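You operate a simulated robot arm through the tools that you are given. There is no shell and no other tool. Be economical: measure what you need, move in short steps, check, and stop when the job is done.

You run a simulated robot arm. Do the job below in one go: nothing can be reset, and whatever is moved stays where it is left.

## Task
Take the pink muffin out of the vacuum box and seal the box again.
Fine: let air in at the vent first; the muffin goes on the island.

The check looks at the end state, three seconds after you hand in, the way a careful person would. Anything else that was tipped, shoved, dropped, spilled or broken makes it a failure. Lids that push on must go on centred and level and be pressed home; caps that screw on are set level and turned clockwise until they are tight.

## Robot
A 6-joint arm with a two-finger parallel gripper, fixed in place. Base frame: the origin is at the foot of the arm, x ahead of it, y to its left, z up; the work surface is at about z = 0. Units: m, degrees, N and s.
With the tool pointing down near the work surface it reaches from about 0.12 to 0.5 m from the base axis. Its first joint turns from -72.0 to 72.0 degrees. Payload 0.65 kg.
The tool frame sits at the grasp point between the pads (the TCP): z along the fingers, y along the line on which they close. The tips reach 0.025 m beyond it. Largest opening 0.076 m; finger width 0.018, thickness 0.01; the body of the gripper, 0.036 by 0.078 m, starts 0.045 m behind the TCP.
Orientation is that of the tool frame in the base frame, as a unit quaternion [w, x, y, z]. With the fingers straight down and closing along the base's y, the tool's x points along the base's -x, its y along +y and its z along -z.

## Interface
- The arm moves only by the tool nudge_tool. Its argument "steps" is a list of rows, each a list of 3 entries, a list of its own where there are three numbers: the turn, a rotation vector about the base's x, y, z in degrees, then the shift along the base's x, y, z in m, then the gripper command, from -1 (fully open) to 1 (shut), values between in proportion. In form: [[[rx, ry, rz], [dx, dy, dz], jaw], ...]. A call has 1 to 10 rows; each row shifts and turns the commanded pose from where the row before left it. Each row takes 0.2 s and may step no farther than 0.05 m and 8.6 degrees from the row before; otherwise, or with a gripper value out of range, the whole call is refused. Where a pose cannot be reached the arm comes as near as it can. A force on the tool above 40 N (or 10 N above the force at the start of the call, whichever is more), or a blocked arm, ends the call early, and 0.2 s more pass. The fingers move at their own pace (about 0.108 m/s each) and stop on an object; they squeeze with about 45 N. The grip force told is the motor's: it shows also when the fingers shut on nothing. Time passes only in rows, and 0.2 s behind the last, so rows that do not move let the fingers close. The reply holds the time, the measured pose of the TCP, the force on the tool along the base axes, the opening and the grip force, in the units named above and with some noise, with the torque about the TCP (base axes, N m) and any sound that the robot's microphone picked up.
- Cameras (640 x 400 px; columns grow to the right, rows downward): "scene" is fixed at [0.0686, 0.2766, 0.4379]; the picture's right is [-0.67, -0.74, 0.00], its down [-0.19, 0.17, -0.97] and it looks along [0.72, -0.65, -0.26] (base axes); focal length 214 px, centre (320, 200). "wrist" rides on the gripper at [0.058, 0.011, -0.081] in the tool frame; the picture's right is [-0.18, 0.98, 0.00], its down [-0.75, -0.14, -0.64] and it looks along [-0.63, -0.12, 0.77] (tool axes); focal length 243 px, centre (320, 200). There is no depth. A picture from a camera that has moved, and an enlarged one, comes with that camera's place and axes in the base frame and with its lens.
- camera(camera): a new picture of that camera. The clock stands still meanwhile.
- inspect(camera, box): a new picture of the part [left, top, right, bottom] of that camera's present view, enlarged. The clock stands still meanwhile.
- job_done(): hands the job in; it is judged then, once.

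Go step by step. Nothing tells you positions but the pictures and the camera data: compare them with the known pose of the tool, close in by small moves and look again before you grip or let go. The budget is 120 turns and 68 pictures, counting those below and the enlarged ones. Unless the task says otherwise, let go and move clear before handing in, and close with one line.

The tools are called after "Call:" as name(argument=value, ...) on one line, values as JSON. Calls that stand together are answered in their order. nudge_tool: Moves the arm, as the interface text tells. Its arguments: {"type":"object","properties":{"steps":{"type":"array","items":{"type":"array"}}},"required":["steps"]} The other tools are called the same way: camera (camera) takes a picture; inspect (camera, box) takes an enlarged picture of a part of a camera's view; job_done () hands the job in.

At the start:

```text
time_s: 0.0
tcp_pos: [0.2349, 0.0521, 0.4034]
tcp_rot: [0.0, 0.0, 1.0, 0.001]
ft_force: [-0.3, -0.3, 0.8]
wrist_torque: [0.01, -0.01, 0.02]
opening: 0.0758
grasp_force: 0.0
```

scene: 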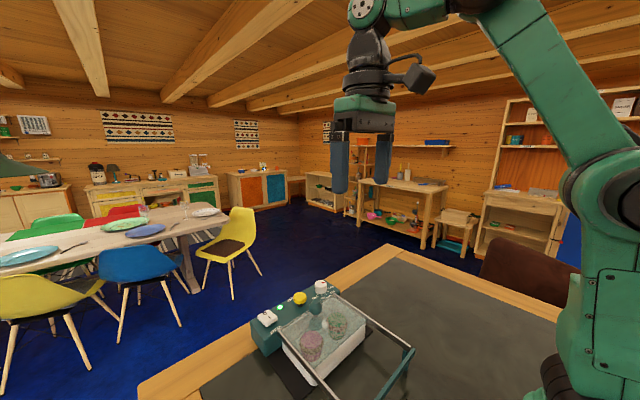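
wrist: 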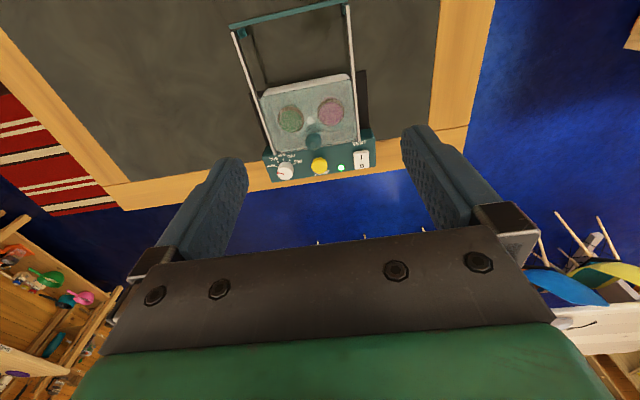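

I see a vacuum box with a clear lid, two muffins, a knob, a yellow button and a switch at its far side. I'll take enlarged looks first.

Call:
inspect(camera="scene", box=[230, 260, 430, 400])

Call:
inspect(camera="wrist", box=[210, 0, 410, 190])

```text
2.86 times, centred on (330, 330) of scene
camera zoom: at [0.0686, 0.2766, 0.4379], right [-0.67, -0.74, 0.0], down [-0.19, 0.17, -0.97], along [0.72, -0.65, -0.26], focal length 613 px, centre (291, -171)
```

zoom: 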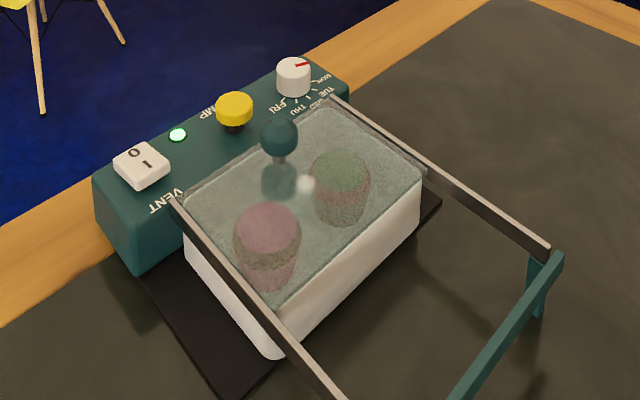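

```text
2.11 times, centred on (310, 95) of wrist
camera zoom: at [0.1759, 0.0626, 0.4842], right [0.18, 0.98, 0.0], down [0.75, -0.14, 0.64], along [0.63, -0.12, -0.77], focal length 511 px, centre (341, 421)
```

zoom: 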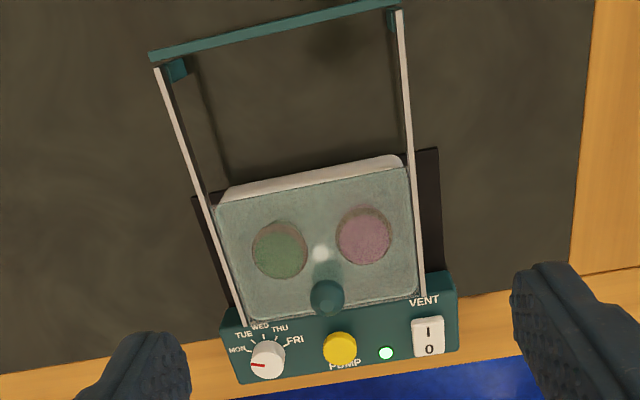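

The panel lies at about x=0.43: vent rocker near (0.44, 0.098), pump button (0.432, 0.013), lid knob (0.378, 0.011, 0.07). The lid appears to run between two rails toward the base. I'll move closer to look.

Call:
nudge_tool(steps=[[[0, 0, 0], [0.02, 0, -0.04], -1], [[0, 0, 0], [0.02, 0, -0.04], -1], [[0, 0, 0], [0.02, 0, -0.04], -1], [[0, 0, 0], [0.02, 0, -0.04], 1], [[0, 0, 0], [0.015, 0, -0.03], 1], [[0, 0, 0], [0, 0, 0], 1]])

Call:
camera(camera="wrist")

Call:
camera(camera="scene")

```text
time_s: 1.4
tcp_pos: [0.3305, 0.0507, 0.213]
tcp_rot: [0.0, -0.001, 1.0, 0.0]
ft_force: [-1.7, -0.5, 0.1]
wrist_torque: [0.01, -0.01, -0.01]
opening: 0.0002
grasp_force: 23.1
```

```text
63 pictures are left
camera wrist: at [0.2723, 0.0603, 0.2952], right [0.18, 0.98, 0.0], down [0.75, -0.14, 0.64], along [0.63, -0.12, -0.77], focal length 243 px, centre (320, 200)
```

wrist: 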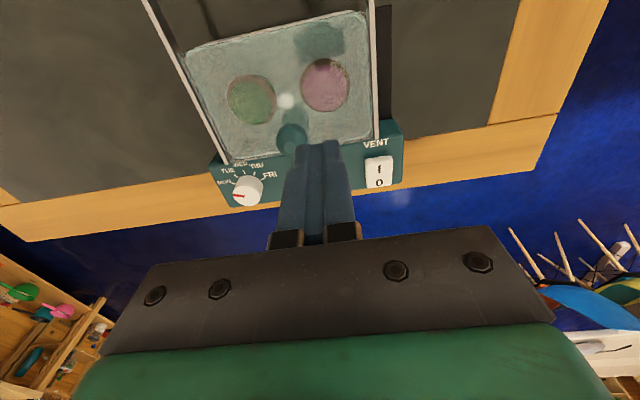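

```text
62 pictures are left
```

scene: 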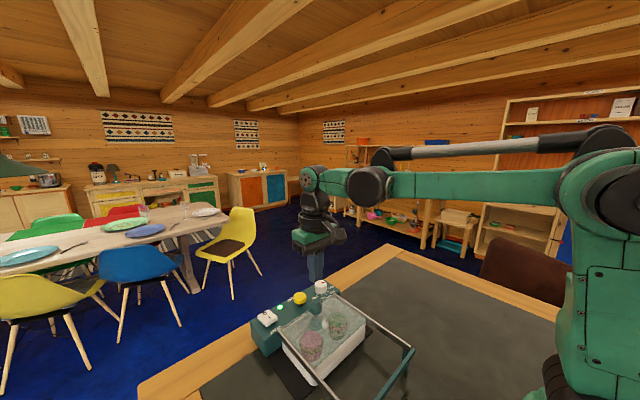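

The fingers are shut and clear of the box. I'll zoom on the rocker to see which half is pressed, and on the lid/rail construction.

Call:
inspect(camera="wrist", box=[340, 120, 420, 200])

Call:
inspect(camera="scene", box=[245, 275, 345, 345])

Call:
inspect(camera="wrist", box=[140, 0, 420, 210])

```text
5.00 times, centred on (380, 160) of wrist
camera zoom: at [0.2723, 0.0603, 0.2952], right [0.18, 0.98, 0.0], down [0.75, -0.14, 0.64], along [0.63, -0.12, -0.77], focal length 1213 px, centre (20, 400)
```

zoom: 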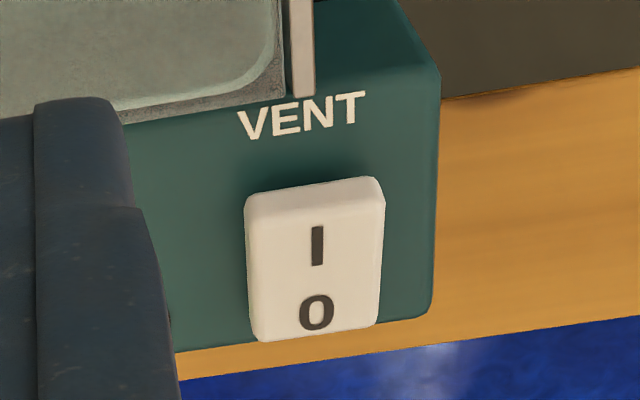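

```text
5.71 times, centred on (295, 310) of scene
camera zoom: at [0.0686, 0.2766, 0.4379], right [-0.67, -0.74, 0.0], down [-0.19, 0.17, -0.97], along [0.72, -0.65, -0.26], focal length 1226 px, centre (463, -429)
```

zoom: 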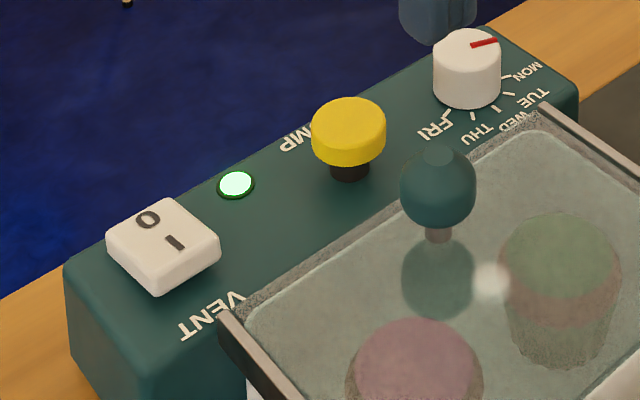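

```text
1.90 times, centred on (280, 105) of wrist
camera zoom: at [0.2723, 0.0603, 0.2952], right [0.18, 0.98, 0.0], down [0.75, -0.14, 0.64], along [0.63, -0.12, -0.77], focal length 462 px, centre (396, 381)
```

zoom: 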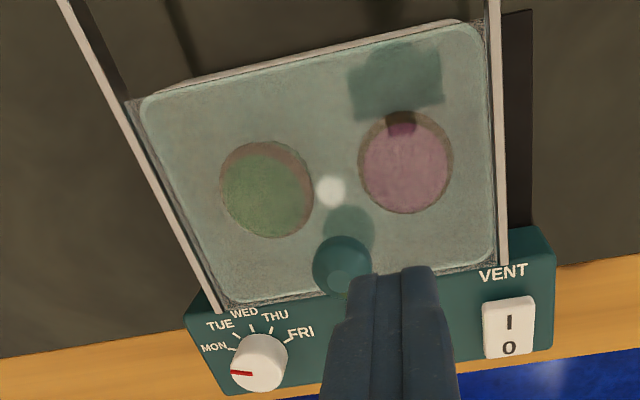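

The rocker's I half (near side) is raised, so O is pressed now; pressing I at about (0.429, 0.098) should open the vent. I move above it with closed fingers.

Call:
nudge_tool(steps=[[[0, 0, 0], [0.033, 0.016, 0], 1], [[0, 0, 0], [0.033, 0.016, 0], 1], [[0, 0, 0], [0.032, 0.015, 0], 1], [[0, 0, 0], [0, 0, -0.04], 1], [[0, 0, 0], [0, 0, -0.04], 1], [[0, 0, 0], [0, 0, -0.015], 1], [[0, 0, 0], [0, 0, 0], 1]])

Call:
inspect(camera="scene", box=[225, 245, 345, 345])

Call:
inspect(camera="wrist", box=[220, 60, 420, 200])

```text
time_s: 3.0
tcp_pos: [0.428, 0.0995, 0.1176]
tcp_rot: [0.0, -0.001, 1.0, 0.001]
ft_force: [0.3, 0.0, -0.1]
wrist_torque: [-0.02, 0.01, -0.01]
opening: 0.0002
grasp_force: 23.2
```

```text
4.00 times, centred on (285, 295) of scene
camera zoom: at [0.0686, 0.2766, 0.4379], right [-0.67, -0.74, 0.0], down [-0.19, 0.17, -0.97], along [0.72, -0.65, -0.26], focal length 858 px, centre (460, -180)
```

zoom: 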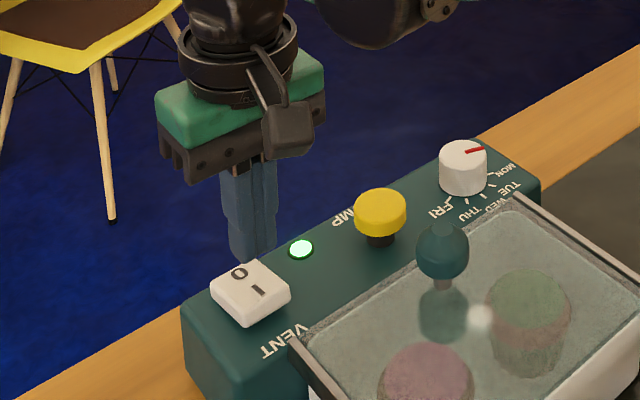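

```text
2.86 times, centred on (320, 130) of wrist
camera zoom: at [0.3694, 0.1105, 0.1996], right [0.18, 0.98, 0.0], down [0.75, -0.14, 0.64], along [0.63, -0.12, -0.77], focal length 693 px, centre (320, 400)
```

zoom: 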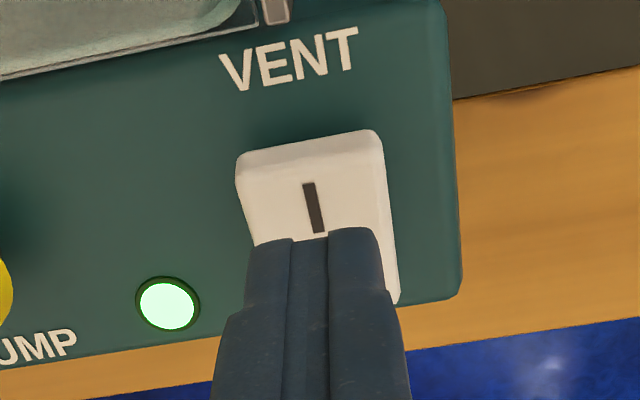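

Alignment is right (I mark at about x=0.431). I press down in small steps.

Call:
nudge_tool(steps=[[[0, 0, 0], [-0.003, -0.001, -0.015], 1], [[0, 0, 0], [0, 0, -0.01], 1], [[0, 0, 0], [0, 0, -0.003], 1], [[0, 0, 0], [0, 0, -0.003], 1], [[0, 0, 0], [0, 0, -0.002], 1]])

Call:
inspect(camera="scene", box=[225, 265, 345, 345])

```text
time_s: 4.0
tcp_pos: [0.4236, 0.0983, 0.0888]
tcp_rot: [-0.004, -0.001, 1.0, -0.001]
ft_force: [-4.6, -0.2, 5.7]
wrist_torque: [0.0, 0.05, -0.02]
opening: 0.0003
grasp_force: 23.2
stopped in row 5: the force on the tool passed its limit at 51 N (the readings are from after the stop); the commanded pose is now the measured one
```

```text
5.00 times, centred on (285, 305) of scene
camera zoom: at [0.0686, 0.2766, 0.4379], right [-0.67, -0.74, 0.0], down [-0.19, 0.17, -0.97], along [0.72, -0.65, -0.26], focal length 1072 px, centre (495, -325)
```

zoom: 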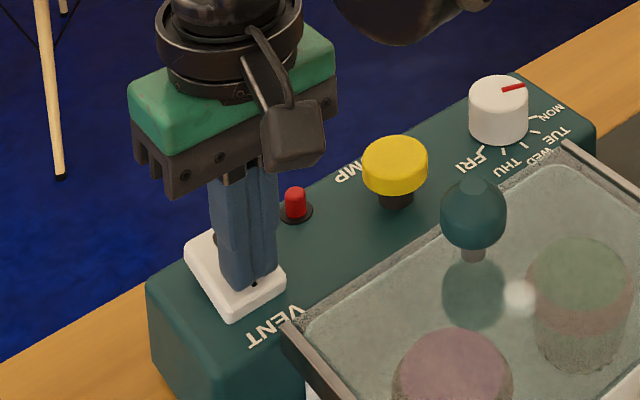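

The vent opened: the rocker flipped to I and the indicator popped up red. Next I rise and go above the lid knob at about (0.377, 0.012) with open fingers.

Call:
nudge_tool(steps=[[[0, 0, 0], [0, 0, 0.04], 1], [[0, 0, 0], [0, 0, 0.03], 1], [[0, 0, 0], [-0.015, -0.029, 0], -0.3], [[0, 0, 0], [-0.015, -0.029, 0], -0.3], [[0, 0, 0], [-0.016, -0.029, 0], -0.3], [[0, 0, 0], [0, 0, -0.03], -0.3], [[0, 0, 0], [0, 0, 0], -0.3]])

Call:
inspect(camera="scene", box=[225, 245, 385, 365])

Call:
camera(camera="wrist")

```text
time_s: 5.6
tcp_pos: [0.3784, 0.0121, 0.1269]
tcp_rot: [-0.003, 0.0, 1.0, 0.0]
ft_force: [-0.9, -0.2, -0.3]
wrist_torque: [-0.01, 0.01, -0.03]
opening: 0.0493
grasp_force: 0.1
```

```text
3.33 times, centred on (305, 305) of scene
camera zoom: at [0.0686, 0.2766, 0.4379], right [-0.67, -0.74, 0.0], down [-0.19, 0.17, -0.97], along [0.72, -0.65, -0.26], focal length 715 px, centre (370, -150)
```

zoom: 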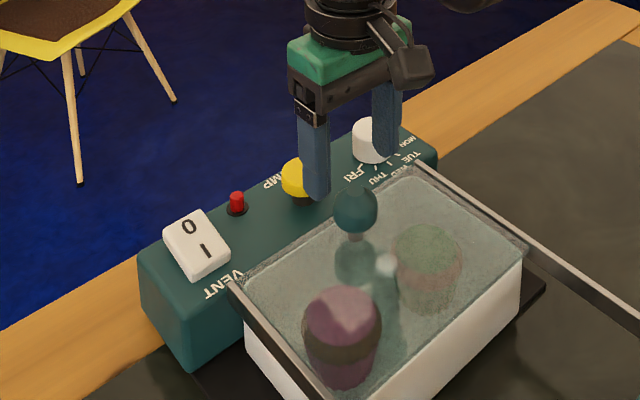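

```text
54 pictures are left
camera wrist: at [0.32, 0.0223, 0.2096], right [0.18, 0.98, 0.0], down [0.76, -0.14, 0.64], along [0.63, -0.12, -0.77], focal length 243 px, centre (320, 200)
```

wrist: 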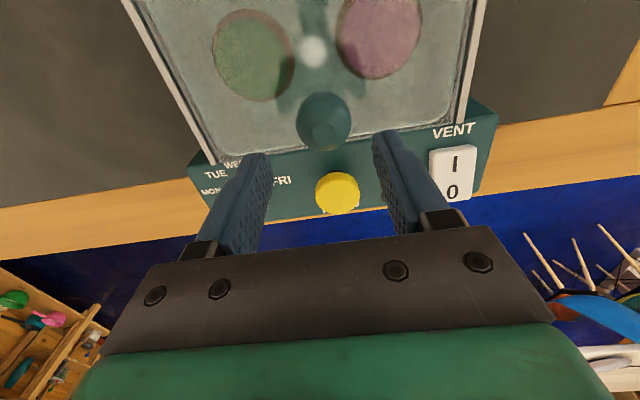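

The fingers straddle the knob in y and x. I descend carefully to bring the pads around the ball, tips staying above the lid.

Call:
nudge_tool(steps=[[[0, 0, 0], [-0.002, 0.001, -0.02], -0.3], [[0, 0, 0], [0, 0, -0.015], -0.3], [[0, 0, 0], [0, 0, -0.006], -0.3], [[0, 0, 0], [0, 0, 0], -0.3]])

Call:
inspect(camera="scene", box=[265, 265, 385, 345])

```text
time_s: 6.6
tcp_pos: [0.3762, 0.0132, 0.0884]
tcp_rot: [-0.003, -0.001, 1.0, 0.0]
ft_force: [0.7, -0.5, 0.0]
wrist_torque: [0.03, -0.01, -0.02]
opening: 0.0495
grasp_force: 0.1
```

```text
5.00 times, centred on (325, 305) of scene
camera zoom: at [0.0686, 0.2766, 0.4379], right [-0.67, -0.74, 0.0], down [-0.19, 0.17, -0.97], along [0.72, -0.65, -0.26], focal length 1072 px, centre (295, -325)
```

zoom: 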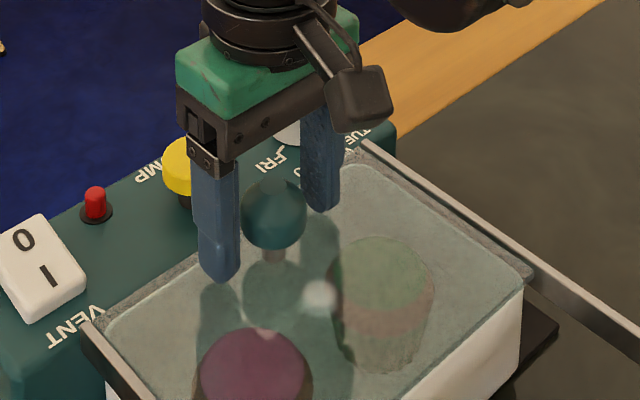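

The tips are level with the ball's bottom, just above the lid. I close on the knob.

Call:
nudge_tool(steps=[[[0, 0, 0], [0, 0, 0], 1], [[0, 0, 0], [0, 0, 0], 1], [[0, 0, 0], [0, 0, 0], 1]])

Call:
nudge_tool(steps=[[[0, 0, 0], [-0.003, 0, 0], 1], [[0, 0, 0], [-0.004, 0, 0], 1], [[0, 0, 0], [-0.004, 0, 0], 1], [[0, 0, 0], [0, 0, 0], 1]])

Call:
inspect(camera="scene", box=[245, 265, 425, 395])

```text
time_s: 7.4
tcp_pos: [0.3765, 0.0125, 0.0878]
tcp_rot: [-0.004, -0.001, 1.0, 0.001]
ft_force: [-1.4, 5.4, -0.3]
wrist_torque: [0.09, 0.15, 0.05]
opening: 0.0291
grasp_force: 43.3
```

```text
time_s: 8.4
tcp_pos: [0.3651, 0.0135, 0.0885]
tcp_rot: [-0.003, -0.001, 1.0, 0.0]
ft_force: [-0.4, -0.1, -0.4]
wrist_torque: [0.01, 0.33, 0.01]
opening: 0.0288
grasp_force: 42.9
```

```text
3.08 times, centred on (335, 330) of scene
camera zoom: at [0.0686, 0.2766, 0.4379], right [-0.67, -0.74, 0.0], down [-0.19, 0.17, -0.97], along [0.71, -0.65, -0.26], focal length 660 px, centre (274, -200)
```

zoom: 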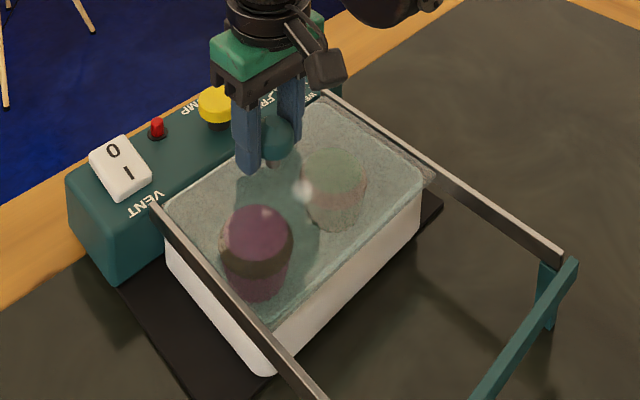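

The knob moved 11 mm with low force. I check whether only the lid moved, not the whole box.

Call:
inspect(camera="scene", box=[230, 260, 430, 400])

Call:
camera(camera="wrist")

```text
2.86 times, centred on (330, 330) of scene
camera zoom: at [0.0686, 0.2766, 0.4379], right [-0.67, -0.74, 0.0], down [-0.19, 0.17, -0.97], along [0.71, -0.65, -0.26], focal length 613 px, centre (291, -171)
```

zoom: 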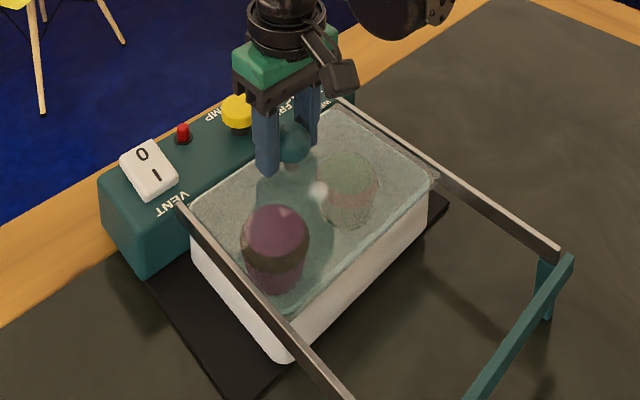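

```text
50 pictures are left
camera wrist: at [0.3067, 0.0231, 0.1699], right [0.18, 0.98, 0.0], down [0.76, -0.14, 0.64], along [0.63, -0.12, -0.77], focal length 243 px, centre (320, 200)
```

wrist: 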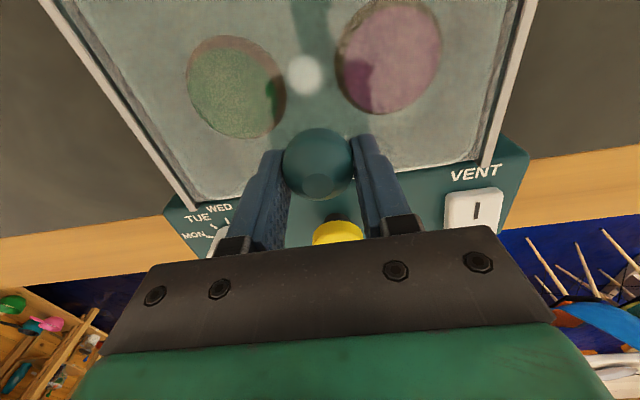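

The whole box seems to have shifted a few mm with the pull. I look closely at the lid edge versus the panel and rails before going on.

Call:
inspect(camera="wrist", box=[400, 90, 560, 220])

Call:
inspect(camera="scene", box=[270, 320, 350, 390])

Call:
inspect(camera="scene", box=[330, 280, 430, 360])

```text
3.08 times, centred on (480, 155) of wrist
camera zoom: at [0.3067, 0.0231, 0.1699], right [0.18, 0.98, 0.0], down [0.76, -0.14, 0.64], along [0.63, -0.12, -0.77], focal length 746 px, centre (-172, 338)
```

zoom: 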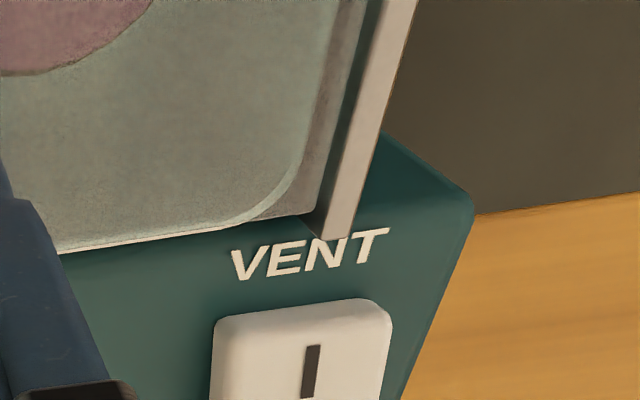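

```text
5.71 times, centred on (310, 355) of scene
camera zoom: at [0.0686, 0.2766, 0.4379], right [-0.67, -0.74, 0.0], down [-0.19, 0.17, -0.97], along [0.71, -0.65, -0.26], focal length 1226 px, centre (377, -686)
```

zoom: 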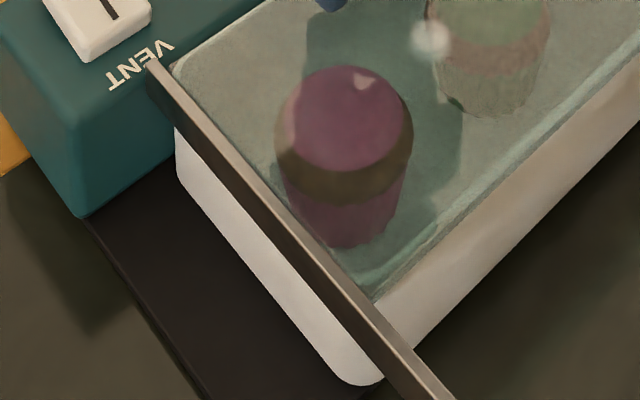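

```text
5.00 times, centred on (380, 320) of scene
camera zoom: at [0.0686, 0.2766, 0.4379], right [-0.67, -0.74, 0.0], down [-0.19, 0.17, -0.97], along [0.71, -0.65, -0.26], focal length 1072 px, centre (20, -400)
```

zoom: 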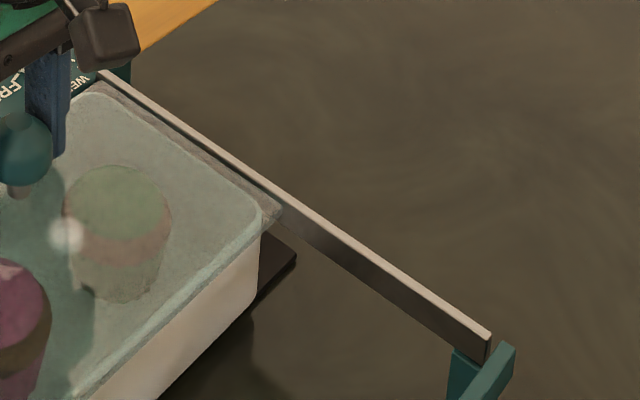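

The lid has crept out over the tray's near edge a little, so it does slide; the first jerk dragged the box some. The rails run along x, so I pull more gently with finer steps and watch.

Call:
nudge_tool(steps=[[[0, 0, 0], [-0.001, 0, 0], 1], [[0, 0, 0], [-0.001, 0, 0], 1], [[0, 0, 0], [-0.001, 0, 0], 1], [[0, 0, 0], [-0.001, 0, 0], 1], [[0, 0, 0], [-0.002, 0, 0], 1], [[0, 0, 0], [-0.002, 0, 0], 1], [[0, 0, 0], [-0.002, 0, 0], 1]])

Call:
inspect(camera="scene", box=[230, 260, 430, 400])

```text
time_s: 10.0
tcp_pos: [0.3553, 0.0132, 0.0885]
tcp_rot: [-0.004, 0.0, 1.0, 0.0]
ft_force: [-0.1, -4.4, 11.5]
wrist_torque: [-0.1, -0.13, -0.11]
opening: 0.0291
grasp_force: 43.2
```

```text
2.86 times, centred on (330, 330) of scene
camera zoom: at [0.0686, 0.2766, 0.4379], right [-0.67, -0.74, 0.0], down [-0.19, 0.17, -0.97], along [0.72, -0.65, -0.26], focal length 613 px, centre (291, -171)
```

zoom: 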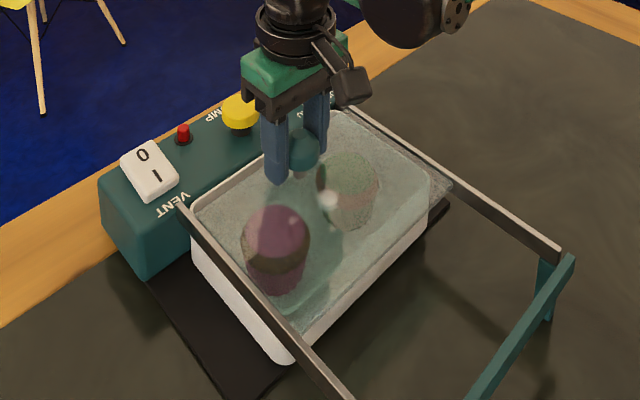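

Now the lid slides and the box stays put. I keep pulling smoothly.

Call:
nudge_tool(steps=[[[0, 0, 0], [-0.002, 0, 0], 1], [[0, 0, 0], [-0.003, 0, 0], 1], [[0, 0, 0], [-0.004, 0, 0], 1], [[0, 0, 0], [-0.004, 0, 0], 1], [[0, 0, 0], [-0.004, 0, 0], 1], [[0, 0, 0], [-0.004, 0, 0], 1], [[0, 0, 0], [-0.004, 0, 0], 1], [[0, 0, 0], [-0.004, 0, 0], 1], [[0, 0, 0], [-0.003, 0, 0], 1], [[0, 0, 0], [-0.002, 0, 0], 1]])

Call:
inspect(camera="scene", box=[230, 260, 430, 400])

```text
time_s: 12.2
tcp_pos: [0.3222, 0.013, 0.0884]
tcp_rot: [-0.003, -0.001, 1.0, 0.001]
ft_force: [-0.2, 9.3, 9.4]
wrist_torque: [0.09, -0.21, 0.18]
opening: 0.029
grasp_force: 43.3
```

```text
2.86 times, centred on (330, 330) of scene
camera zoom: at [0.0686, 0.2766, 0.4379], right [-0.67, -0.74, 0.0], down [-0.19, 0.17, -0.97], along [0.72, -0.65, -0.26], focal length 613 px, centre (291, -171)
```

zoom: 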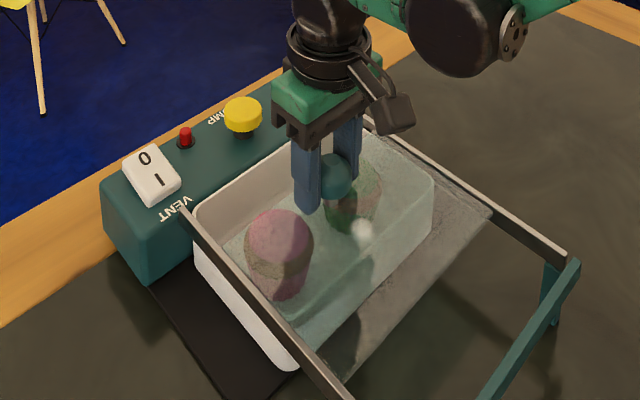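

Still good, with a slight sideways and downward load on the knob. I relieve it by about 1 mm each and continue.

Call:
nudge_tool(steps=[[[0, 0, 0], [0, 0.001, 0.001], 1], [[0, 0, 0], [-0.002, 0, 0], 1], [[0, 0, 0], [-0.003, 0, 0], 1], [[0, 0, 0], [-0.003, 0, 0], 1], [[0, 0, 0], [-0.003, 0, 0], 1], [[0, 0, 0], [-0.003, 0, 0], 1], [[0, 0, 0], [-0.002, 0, 0], 1]])

Call:
inspect(camera="scene", box=[230, 260, 430, 400])

Call:
camera(camera="wrist")

```text
time_s: 13.8
tcp_pos: [0.3051, 0.0145, 0.0899]
tcp_rot: [-0.003, 0.0, 1.0, 0.0]
ft_force: [0.0, -0.2, -1.1]
wrist_torque: [-0.01, 0.69, 0.02]
opening: 0.029
grasp_force: 43.1
```

```text
2.86 times, centred on (330, 330) of scene
camera zoom: at [0.0686, 0.2766, 0.4379], right [-0.67, -0.74, 0.0], down [-0.19, 0.17, -0.97], along [0.71, -0.65, -0.26], focal length 613 px, centre (291, -171)
```

zoom: 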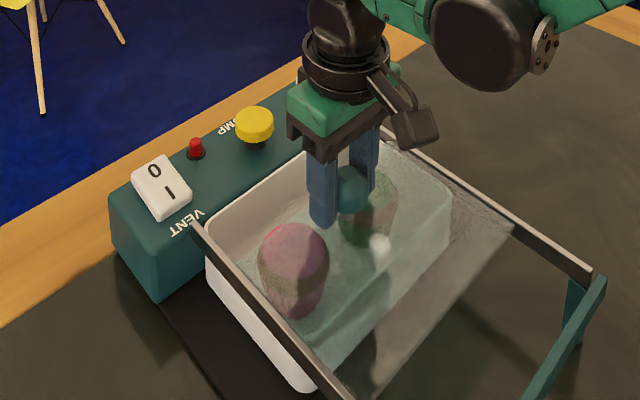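

```text
43 pictures are left
camera wrist: at [0.2466, 0.0241, 0.1713], right [0.18, 0.98, 0.0], down [0.76, -0.14, 0.64], along [0.63, -0.12, -0.77], focal length 243 px, centre (320, 200)
```

wrist: 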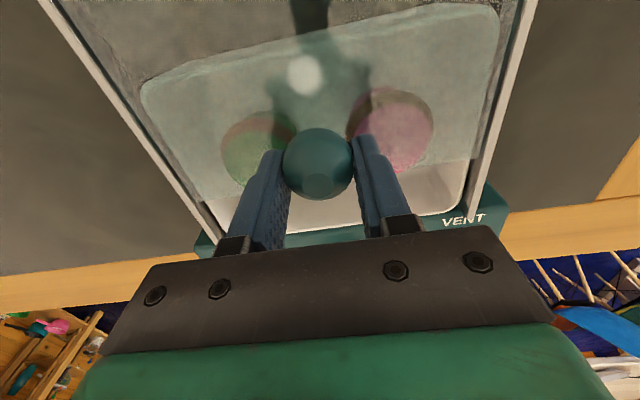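

Lifting made the lid bind and dragged the box; pressing slightly down works better. I lower to load the lid lightly, then pull on.

Call:
nudge_tool(steps=[[[0, 0, 0], [0, 0, -0.0015], 1], [[0, 0, 0], [0, 0, -0.001], 1], [[0, 0, 0], [0, 0, 0], 1]])

Call:
nudge_tool(steps=[[[0, 0, 0], [-0.001, 0, 0], 1], [[0, 0, 0], [-0.001, 0, 0], 1], [[0, 0, 0], [-0.002, 0, 0], 1], [[0, 0, 0], [-0.002, 0, 0], 1]])

Call:
inspect(camera="scene", box=[230, 260, 430, 400])

```text
time_s: 14.3
tcp_pos: [0.3055, 0.0142, 0.0874]
tcp_rot: [-0.003, -0.001, 1.0, 0.0]
ft_force: [0.6, 0.4, 12.1]
wrist_torque: [0.01, -0.12, 0.0]
opening: 0.0291
grasp_force: 42.8
stopped in row 2: the force on the tool passed its limit at 48 N (the readings are from after the stop); the commanded pose is now the measured one
```

```text
time_s: 15.1
tcp_pos: [0.3022, 0.0148, 0.0879]
tcp_rot: [-0.002, 0.0, 1.0, 0.0]
ft_force: [-0.2, -1.1, 12.4]
wrist_torque: [0.02, -0.15, -0.04]
opening: 0.0293
grasp_force: 42.9
stopped in row 3: the force on the tool passed its limit at 45 N (the readings are from after the stop); the commanded pose is now the measured one
```

```text
2.86 times, centred on (330, 330) of scene
camera zoom: at [0.0686, 0.2766, 0.4379], right [-0.67, -0.74, 0.0], down [-0.19, 0.17, -0.97], along [0.72, -0.65, -0.26], focal length 613 px, centre (291, -171)
```

zoom: 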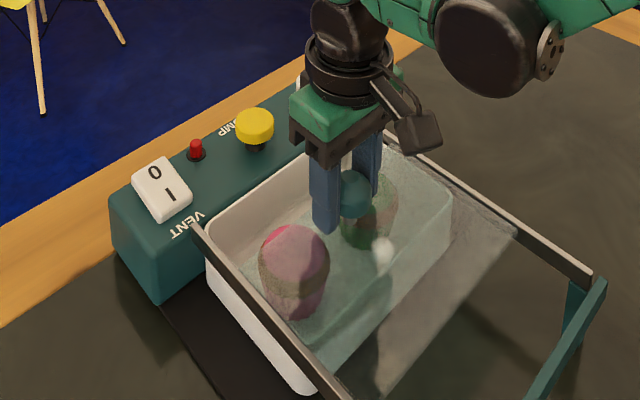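

Box stays still with a light down load. I lighten a touch and continue in small steps.

Call:
nudge_tool(steps=[[[0, 0, 0], [-0.001, 0, 0.0003], 1], [[0, 0, 0], [-0.002, 0, 0], 1], [[0, 0, 0], [-0.002, 0, 0], 1], [[0, 0, 0], [-0.002, 0, 0], 1], [[0, 0, 0], [-0.002, 0, 0], 1], [[0, 0, 0], [-0.002, 0, 0], 1], [[0, 0, 0], [-0.002, 0, 0], 1], [[0, 0, 0], [-0.002, 0, 0], 1]])

Call:
inspect(camera="scene", box=[230, 260, 430, 400])

```text
time_s: 16.9
tcp_pos: [0.2873, 0.0132, 0.0877]
tcp_rot: [-0.002, 0.0, 1.0, -0.002]
ft_force: [0.3, -1.8, 0.7]
wrist_torque: [0.05, -0.73, -0.06]
opening: 0.029
grasp_force: 43.2
```

```text
2.86 times, centred on (330, 330) of scene
camera zoom: at [0.0686, 0.2766, 0.4379], right [-0.67, -0.74, 0.0], down [-0.19, 0.17, -0.97], along [0.72, -0.65, -0.26], focal length 613 px, centre (291, -171)
```

zoom: 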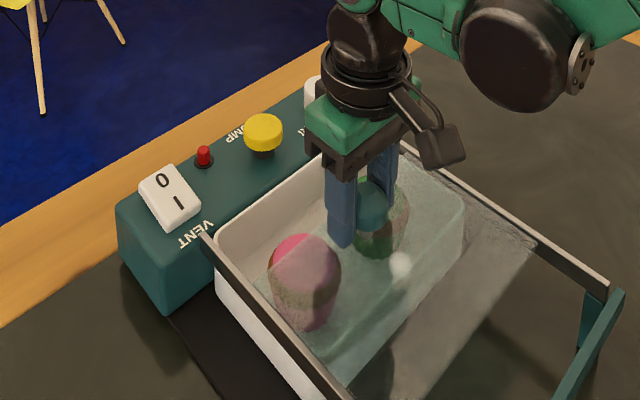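

Without the downward load the box drags again. I add a small down load and check it before pulling.

Call:
nudge_tool(steps=[[[0, 0, 0], [0, 0, -0.0006], 1], [[0, 0, 0], [0, 0, 0], 1]])

Call:
nudge_tool(steps=[[[0, 0, 0], [-0.001, 0, -0.0002], 1], [[0, 0, 0], [-0.001, 0, 0], 1], [[0, 0, 0], [-0.001, 0, 0], 1], [[0, 0, 0], [-0.001, 0, 0], 1]])

Call:
inspect(camera="scene", box=[230, 260, 430, 400])

```text
time_s: 17.5
tcp_pos: [0.2865, 0.0138, 0.0876]
tcp_rot: [-0.003, -0.001, 1.0, -0.001]
ft_force: [0.5, -0.4, 11.2]
wrist_torque: [0.02, -0.12, -0.04]
opening: 0.0291
grasp_force: 43.2
stopped in row 2: the force on the tool passed its limit at 42 N (the readings are from after the stop); the commanded pose is now the measured one
```

```text
time_s: 18.3
tcp_pos: [0.2855, 0.0126, 0.0865]
tcp_rot: [-0.004, 0.0, 1.0, -0.001]
ft_force: [-0.6, 0.5, 11.3]
wrist_torque: [0.0, -0.16, -0.06]
opening: 0.029
grasp_force: 43.3
stopped in row 4: the force on the tool passed its limit at 44 N (the readings are from after the stop); the commanded pose is now the measured one
```

```text
2.86 times, centred on (330, 330) of scene
camera zoom: at [0.0686, 0.2766, 0.4379], right [-0.67, -0.74, 0.0], down [-0.19, 0.17, -0.97], along [0.72, -0.65, -0.26], focal length 613 px, centre (291, -171)
```

zoom: 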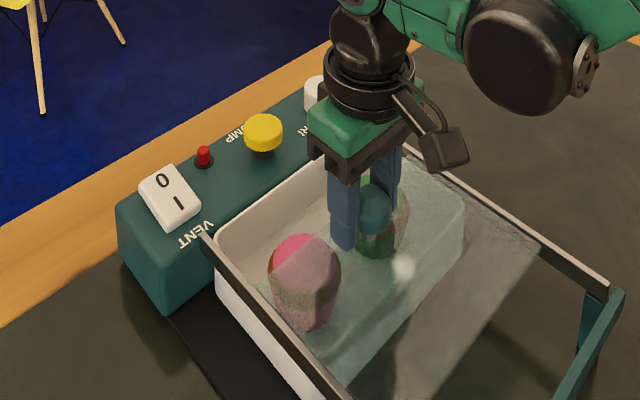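

That works: lid moved, box still. I repeat with no height change.

Call:
nudge_tool(steps=[[[0, 0, 0], [-0.001, 0, 0], 1], [[0, 0, 0], [-0.001, 0, 0], 1], [[0, 0, 0], [-0.001, 0, 0], 1], [[0, 0, 0], [-0.001, 0, 0], 1], [[0, 0, 0], [-0.001, 0, 0], 1], [[0, 0, 0], [-0.001, 0, 0], 1]])

Call:
nudge_tool(steps=[[[0, 0, 0], [-0.001, 0, 0], 1], [[0, 0, 0], [-0.001, 0, 0], 1], [[0, 0, 0], [-0.001, 0, 0], 1], [[0, 0, 0], [-0.001, 0, 0], 1], [[0, 0, 0], [-0.001, 0, 0], 1], [[0, 0, 0], [-0.001, 0, 0], 1]])

Call:
inspect(camera="scene", box=[230, 260, 430, 400])

```text
time_s: 19.7
tcp_pos: [0.2782, 0.0129, 0.0868]
tcp_rot: [-0.004, 0.0, 1.0, -0.001]
ft_force: [0.4, -3.4, 3.8]
wrist_torque: [0.1, -0.02, 0.04]
opening: 0.0293
grasp_force: 43.7
```

```text
time_s: 21.1
tcp_pos: [0.2729, 0.0134, 0.0884]
tcp_rot: [-0.003, 0.001, 1.0, -0.001]
ft_force: [0.5, -1.9, 19.7]
wrist_torque: [-0.04, 0.13, 0.0]
opening: 0.0288
grasp_force: 43.2
```

```text
2.86 times, centred on (330, 330) of scene
camera zoom: at [0.0686, 0.2766, 0.4379], right [-0.67, -0.74, 0.0], down [-0.19, 0.17, -0.97], along [0.72, -0.65, -0.26], focal length 613 px, centre (291, -171)
```

zoom: 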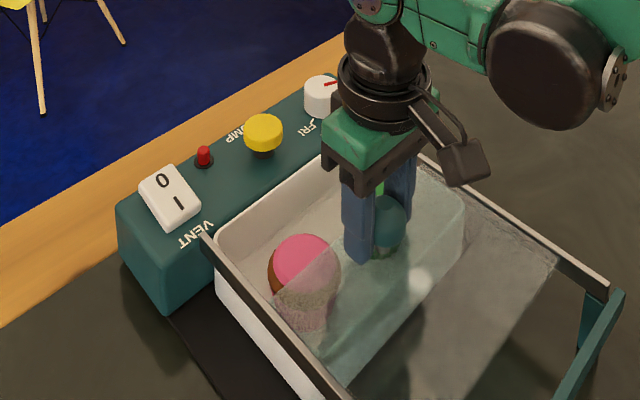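

The box stays still and the lid keeps opening; the pink muffin is half uncovered. I continue the same way.

Call:
nudge_tool(steps=[[[0, 0, 0], [-0.001, 0, 0], 1], [[0, 0, 0], [-0.001, 0, 0], 1], [[0, 0, 0], [-0.001, 0, 0], 1], [[0, 0, 0], [-0.001, 0, 0], 1], [[0, 0, 0], [-0.001, 0, 0], 1], [[0, 0, 0], [-0.001, 0, 0], 1]])

Call:
nudge_tool(steps=[[[0, 0, 0], [-0.001, 0, 0], 1], [[0, 0, 0], [-0.001, 0, 0], 1], [[0, 0, 0], [-0.001, 0, 0], 1], [[0, 0, 0], [-0.001, 0, 0], 1], [[0, 0, 0], [-0.001, 0, 0], 1], [[0, 0, 0], [-0.001, 0, 0], 1]])

Call:
inspect(camera="scene", box=[230, 260, 430, 400])

```text
time_s: 22.5
tcp_pos: [0.2671, 0.0135, 0.0876]
tcp_rot: [-0.003, 0.0, 1.0, 0.0]
ft_force: [-0.1, 1.3, 9.3]
wrist_torque: [0.03, -0.14, -0.06]
opening: 0.029
grasp_force: 43.0
stopped in row 6: the force on the tool passed its limit at 42 N (the readings are from after the stop); the commanded pose is now the measured one
```

```text
time_s: 23.9
tcp_pos: [0.2616, 0.013, 0.0885]
tcp_rot: [-0.004, -0.001, 1.0, -0.002]
ft_force: [-0.5, 6.2, 14.4]
wrist_torque: [-0.04, 0.13, -0.04]
opening: 0.0288
grasp_force: 42.8
```

```text
2.86 times, centred on (330, 330) of scene
camera zoom: at [0.0686, 0.2766, 0.4379], right [-0.67, -0.74, 0.0], down [-0.19, 0.17, -0.97], along [0.72, -0.65, -0.26], focal length 613 px, centre (291, -171)
```

zoom: 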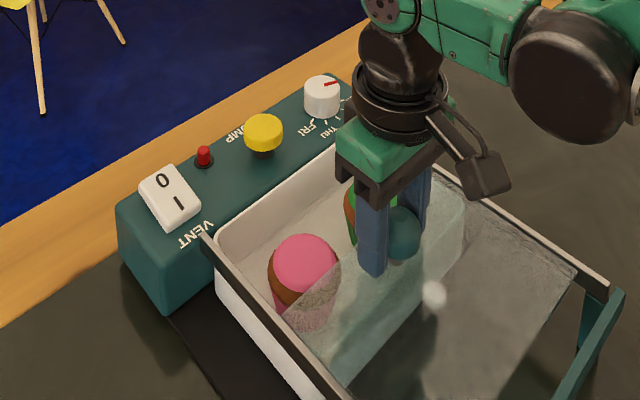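

Steady progress. I keep going until the lid nears the end bar.

Call:
nudge_tool(steps=[[[0, 0, 0], [-0.001, 0, 0], 1], [[0, 0, 0], [-0.001, 0, 0], 1], [[0, 0, 0], [-0.001, 0, 0], 1], [[0, 0, 0], [-0.001, 0, 0], 1], [[0, 0, 0], [-0.001, 0, 0], 1], [[0, 0, 0], [-0.001, 0, 0], 1]])

Call:
nudge_tool(steps=[[[0, 0, 0], [-0.001, 0, 0], 1], [[0, 0, 0], [-0.001, 0, 0], 1], [[0, 0, 0], [-0.001, 0, 0], 1], [[0, 0, 0], [-0.001, 0, 0], 1], [[0, 0, 0], [-0.001, 0, 0], 1], [[0, 0, 0], [-0.001, 0, 0], 1]])

Call:
inspect(camera="scene", box=[230, 260, 430, 400])

```text
time_s: 24.4
tcp_pos: [0.2594, 0.014, 0.0882]
tcp_rot: [-0.003, -0.001, 1.0, -0.001]
ft_force: [-0.1, 1.7, 11.4]
wrist_torque: [0.0, -0.14, -0.03]
opening: 0.0289
grasp_force: 44.0
stopped in row 2: the force on the tool passed its limit at 42 N (the readings are from after the stop); the commanded pose is now the measured one
```

```text
time_s: 25.9
tcp_pos: [0.2538, 0.0124, 0.0884]
tcp_rot: [-0.004, 0.0, 1.0, -0.001]
ft_force: [0.3, 0.2, 12.2]
wrist_torque: [0.0, -0.12, -0.04]
opening: 0.0289
grasp_force: 43.5
stopped in row 6: the force on the tool passed its limit at 45 N (the readings are from after the stop); the commanded pose is now the measured one
```

```text
2.86 times, centred on (330, 330) of scene
camera zoom: at [0.0686, 0.2766, 0.4379], right [-0.67, -0.74, 0.0], down [-0.19, 0.17, -0.97], along [0.72, -0.65, -0.26], focal length 613 px, centre (291, -171)
```

zoom: 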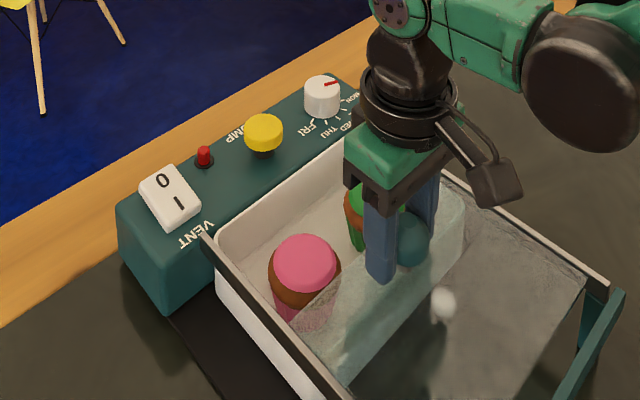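

Call:
nudge_tool(steps=[[[0, 0, 0], [-0.001, 0, 0], 1], [[0, 0, 0], [-0.001, 0, 0], 1], [[0, 0, 0], [-0.001, 0, 0], 1], [[0, 0, 0], [-0.001, 0, 0], 1], [[0, 0, 0], [-0.001, 0, 0], 1], [[0, 0, 0], [-0.001, 0, 0], 1]])

Call:
nudge_tool(steps=[[[0, 0, 0], [-0.001, 0, 0], 1], [[0, 0, 0], [-0.001, 0, 0], 1], [[0, 0, 0], [-0.001, 0, 0], 1], [[0, 0, 0], [-0.001, 0, 0], 1], [[0, 0, 0], [-0.001, 0, 0], 1], [[0, 0, 0], [-0.001, 0, 0], 1]])

Call:
inspect(camera="scene", box=[230, 260, 430, 400])

```text
time_s: 26.5
tcp_pos: [0.2522, 0.0128, 0.0876]
tcp_rot: [-0.003, -0.001, 1.0, 0.0]
ft_force: [-0.2, 1.8, 13.2]
wrist_torque: [0.08, -0.13, -0.03]
opening: 0.0294
grasp_force: 43.2
stopped in row 3: the force on the tool passed its limit at 45 N (the readings are from after the stop); the commanded pose is now the measured one
```

```text
time_s: 27.2
tcp_pos: [0.2512, 0.0145, 0.0875]
tcp_rot: [-0.003, -0.001, 1.0, 0.0]
ft_force: [0.1, 1.6, 10.9]
wrist_torque: [0.01, -0.15, -0.09]
opening: 0.0287
grasp_force: 43.2
stopped in row 3: the force on the tool passed its limit at 42 N (the readings are from after the stop); the commanded pose is now the measured one
```

```text
2.86 times, centred on (330, 330) of scene
camera zoom: at [0.0686, 0.2766, 0.4379], right [-0.67, -0.74, 0.0], down [-0.19, 0.17, -0.97], along [0.72, -0.65, -0.26], focal length 613 px, centre (291, -171)
```

zoom: 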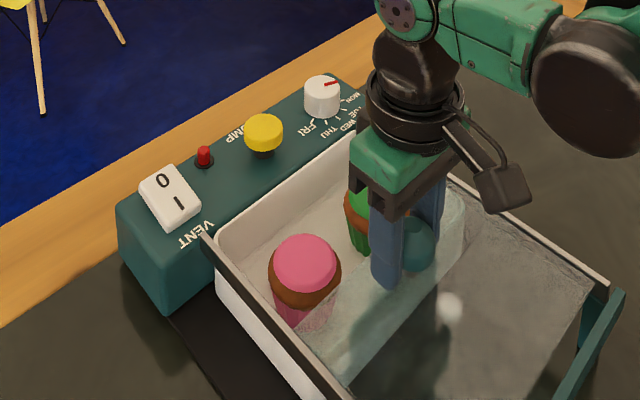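

The lid seems near the bar. I release the knob, rise, and look from above to judge the muffin's clearance.

Call:
nudge_tool(steps=[[[0, 0, 0], [0, 0, 0.0005], -0.3], [[0, 0, 0], [0, 0, 0], -0.3], [[0, 0, 0], [0, 0, 0.03], -0.3], [[0, 0, 0], [0, 0, 0.04], -0.3], [[0, 0, 0], [-0.02, 0.02, 0.05], -1], [[0, 0, 0], [0, 0.02, 0.05], -1], [[0, 0, 0], [0, 0, 0], -1]])

Call:
camera(camera="wrist")

```text
refused: row 5 steps farther than a row can; nothing moved
```

```text
35 pictures are left
camera wrist: at [0.1919, 0.0232, 0.1693], right [0.18, 0.98, 0.0], down [0.76, -0.14, 0.64], along [0.63, -0.12, -0.77], focal length 243 px, centre (320, 200)
```

wrist: 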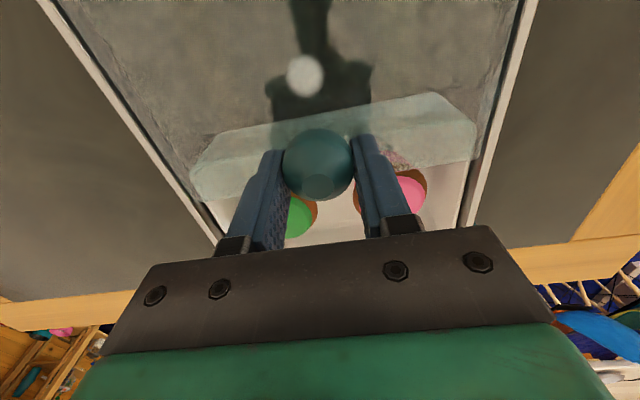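

From above, the lid's edge still overlaps the muffin's near rim by several mm. I pull a bit further.

Call:
nudge_tool(steps=[[[0, 0, 0], [-0.001, 0, 0], 1], [[0, 0, 0], [-0.001, 0, 0], 1], [[0, 0, 0], [-0.001, 0, 0], 1], [[0, 0, 0], [-0.001, 0, 0], 1], [[0, 0, 0], [-0.001, 0, 0], 1], [[0, 0, 0], [-0.001, 0, 0], 1]])

Call:
nudge_tool(steps=[[[0, 0, 0], [-0.001, 0, 0], 1], [[0, 0, 0], [-0.001, 0, 0], 1], [[0, 0, 0], [-0.001, 0, 0], 1], [[0, 0, 0], [-0.001, 0, 0], 1], [[0, 0, 0], [-0.001, 0, 0], 1], [[0, 0, 0], [-0.001, 0, 0], 1]])

Call:
nudge_tool(steps=[[[0, 0, 0], [-0.001, 0, 0], 1], [[0, 0, 0], [-0.001, 0, 0], 1], [[0, 0, 0], [-0.001, 0, 0], 1], [[0, 0, 0], [-0.001, 0, 0], 1], [[0, 0, 0], [-0.001, 0, 0], 1], [[0, 0, 0], [-0.001, 0, 0], 1]])

Call:
inspect(camera="scene", box=[230, 260, 430, 400])

```text
time_s: 28.6
tcp_pos: [0.2445, 0.0127, 0.0869]
tcp_rot: [-0.003, -0.002, 1.0, 0.0]
ft_force: [-0.4, -1.5, 8.6]
wrist_torque: [0.02, -0.32, 0.0]
opening: 0.0292
grasp_force: 43.0
```

```text
time_s: 30.0
tcp_pos: [0.2374, 0.0131, 0.0884]
tcp_rot: [-0.003, -0.001, 1.0, 0.001]
ft_force: [15.2, -1.1, 17.2]
wrist_torque: [-0.14, -0.38, 0.01]
opening: 0.0291
grasp_force: 42.9
```

```text
time_s: 31.4
tcp_pos: [0.2321, 0.0124, 0.0877]
tcp_rot: [-0.003, 0.0, 1.0, 0.0]
ft_force: [8.3, -2.5, 32.3]
wrist_torque: [-0.04, -0.07, 0.01]
opening: 0.0288
grasp_force: 42.8
```

```text
2.86 times, centred on (330, 330) of scene
camera zoom: at [0.0685, 0.2766, 0.438], right [-0.67, -0.74, 0.0], down [-0.19, 0.17, -0.97], along [0.72, -0.65, -0.26], focal length 613 px, centre (291, -171)
```

zoom: 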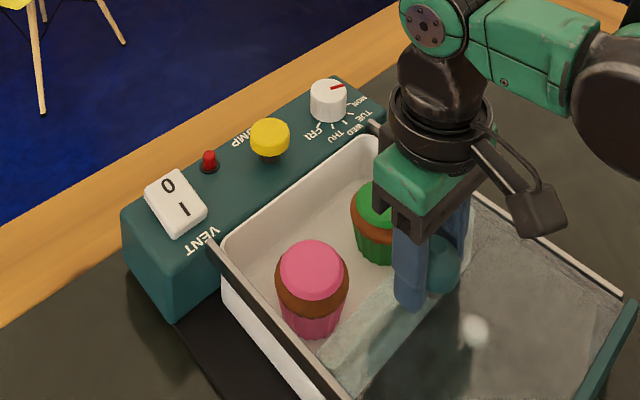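

The lid is against its stop and the pink muffin is clear. I ease off, release, and rise for a top view.

Call:
nudge_tool(steps=[[[0, 0, 0], [0.0005, 0, 0.0005], 1], [[0, 0, 0], [0, 0, 0], -0.3], [[0, 0, 0], [0, 0, 0], -0.3], [[0, 0, 0], [0, 0, 0.03], -0.3], [[0, 0, 0], [0, 0, 0.04], -0.3], [[0, 0, 0], [-0.01, 0.02, 0.03], -0.3], [[0, 0, 0], [-0.01, 0.02, 0.03], -1], [[0, 0, 0], [0, 0, 0], -1]])

Call:
camera(camera="wrist")

Call:
inspect(camera="scene", box=[230, 260, 430, 400])

```text
time_s: 33.2
tcp_pos: [0.2112, 0.0543, 0.219]
tcp_rot: [-0.004, -0.001, 1.0, 0.0]
ft_force: [0.3, 0.5, 0.5]
wrist_torque: [-0.03, -0.01, -0.01]
opening: 0.0761
grasp_force: 0.1
```

```text
33 pictures are left
camera wrist: at [0.1534, 0.0647, 0.3008], right [0.18, 0.98, 0.0], down [0.76, -0.14, 0.64], along [0.63, -0.12, -0.77], focal length 243 px, centre (320, 200)
```

wrist: 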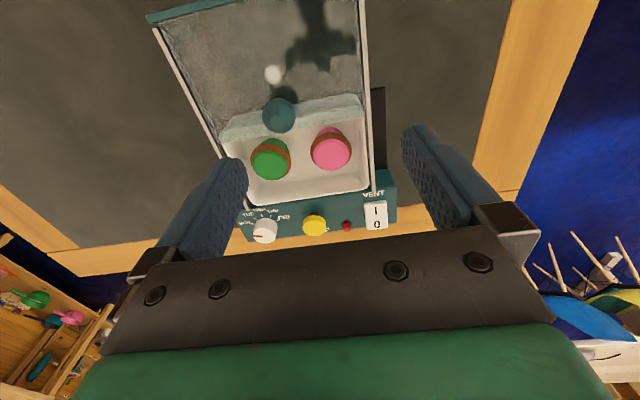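

```text
2.86 times, centred on (330, 330) of scene
camera zoom: at [0.0686, 0.2766, 0.4379], right [-0.67, -0.74, 0.0], down [-0.19, 0.17, -0.97], along [0.72, -0.65, -0.26], focal length 613 px, centre (291, -171)
```

zoom: 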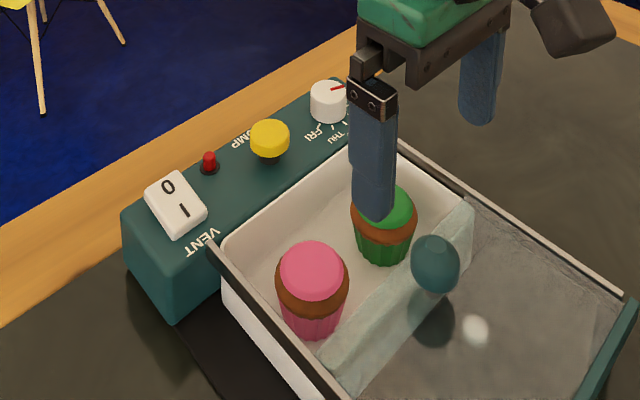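

The box was dragged in all about 45 mm toward me; I can push it back while closing. Now I enlarge the muffin view to fix its position.

Call:
inspect(camera="wrist", box=[230, 80, 410, 240])

```text
2.50 times, centred on (320, 160) of wrist
camera zoom: at [0.1534, 0.0647, 0.3008], right [0.18, 0.98, 0.0], down [0.76, -0.14, 0.64], along [0.63, -0.12, -0.77], focal length 606 px, centre (320, 300)
```

zoom: 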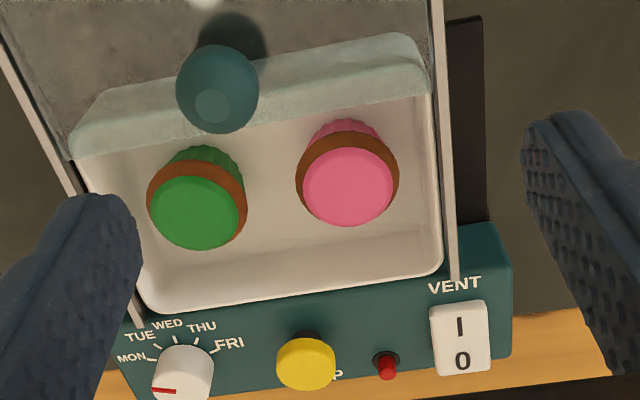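

Pink muffin at about (0.299, 0.050), top z≈0.043, 50 mm wide, with ~17 mm to the side wall and ~25 mm to the green one. I go above it with the jaws at 57 mm and check.

Call:
nudge_tool(steps=[[[0, 0, 0], [0.044, -0.002, 0], -0.5], [[0, 0, 0], [0.044, -0.002, 0], -0.5], [[0, 0, 0], [0, 0, -0.04], -0.5], [[0, 0, 0], [0, 0, -0.04], -0.5], [[0, 0, 0], [0, 0, -0.03], -0.5], [[0, 0, 0], [0, 0, 0], -0.5]])

Call:
inspect(camera="wrist", box=[220, 0, 480, 200])

Call:
inspect(camera="scene", box=[260, 260, 400, 360])

```text
time_s: 34.6
tcp_pos: [0.2987, 0.0463, 0.1046]
tcp_rot: [-0.003, -0.001, 1.0, -0.001]
ft_force: [0.0, -0.2, 0.7]
wrist_torque: [0.0, -0.03, 0.03]
opening: 0.057
grasp_force: 0.1
```

```text
2.00 times, centred on (350, 100) of wrist
camera zoom: at [0.2421, 0.0575, 0.1866], right [0.18, 0.98, 0.0], down [0.76, -0.14, 0.64], along [0.63, -0.12, -0.77], focal length 485 px, centre (260, 400)
```

zoom: 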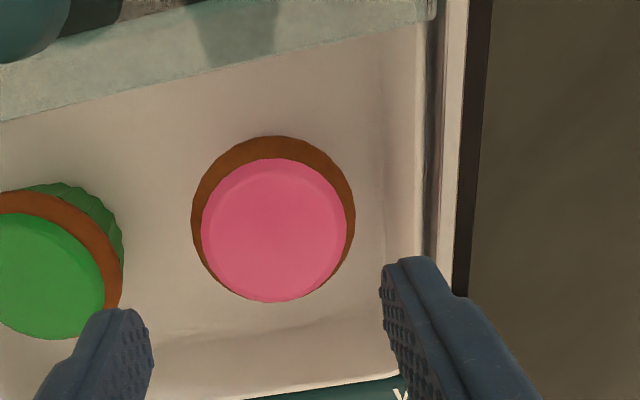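

```text
4.00 times, centred on (330, 310) of scene
camera zoom: at [0.0686, 0.2766, 0.4379], right [-0.67, -0.74, 0.0], down [-0.19, 0.17, -0.97], along [0.72, -0.65, -0.26], focal length 858 px, centre (280, -240)
```

zoom: 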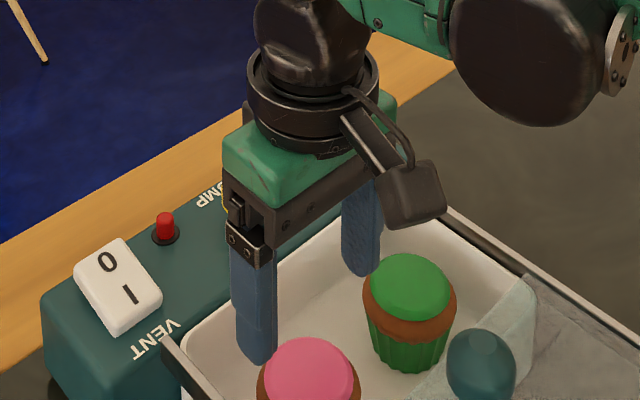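

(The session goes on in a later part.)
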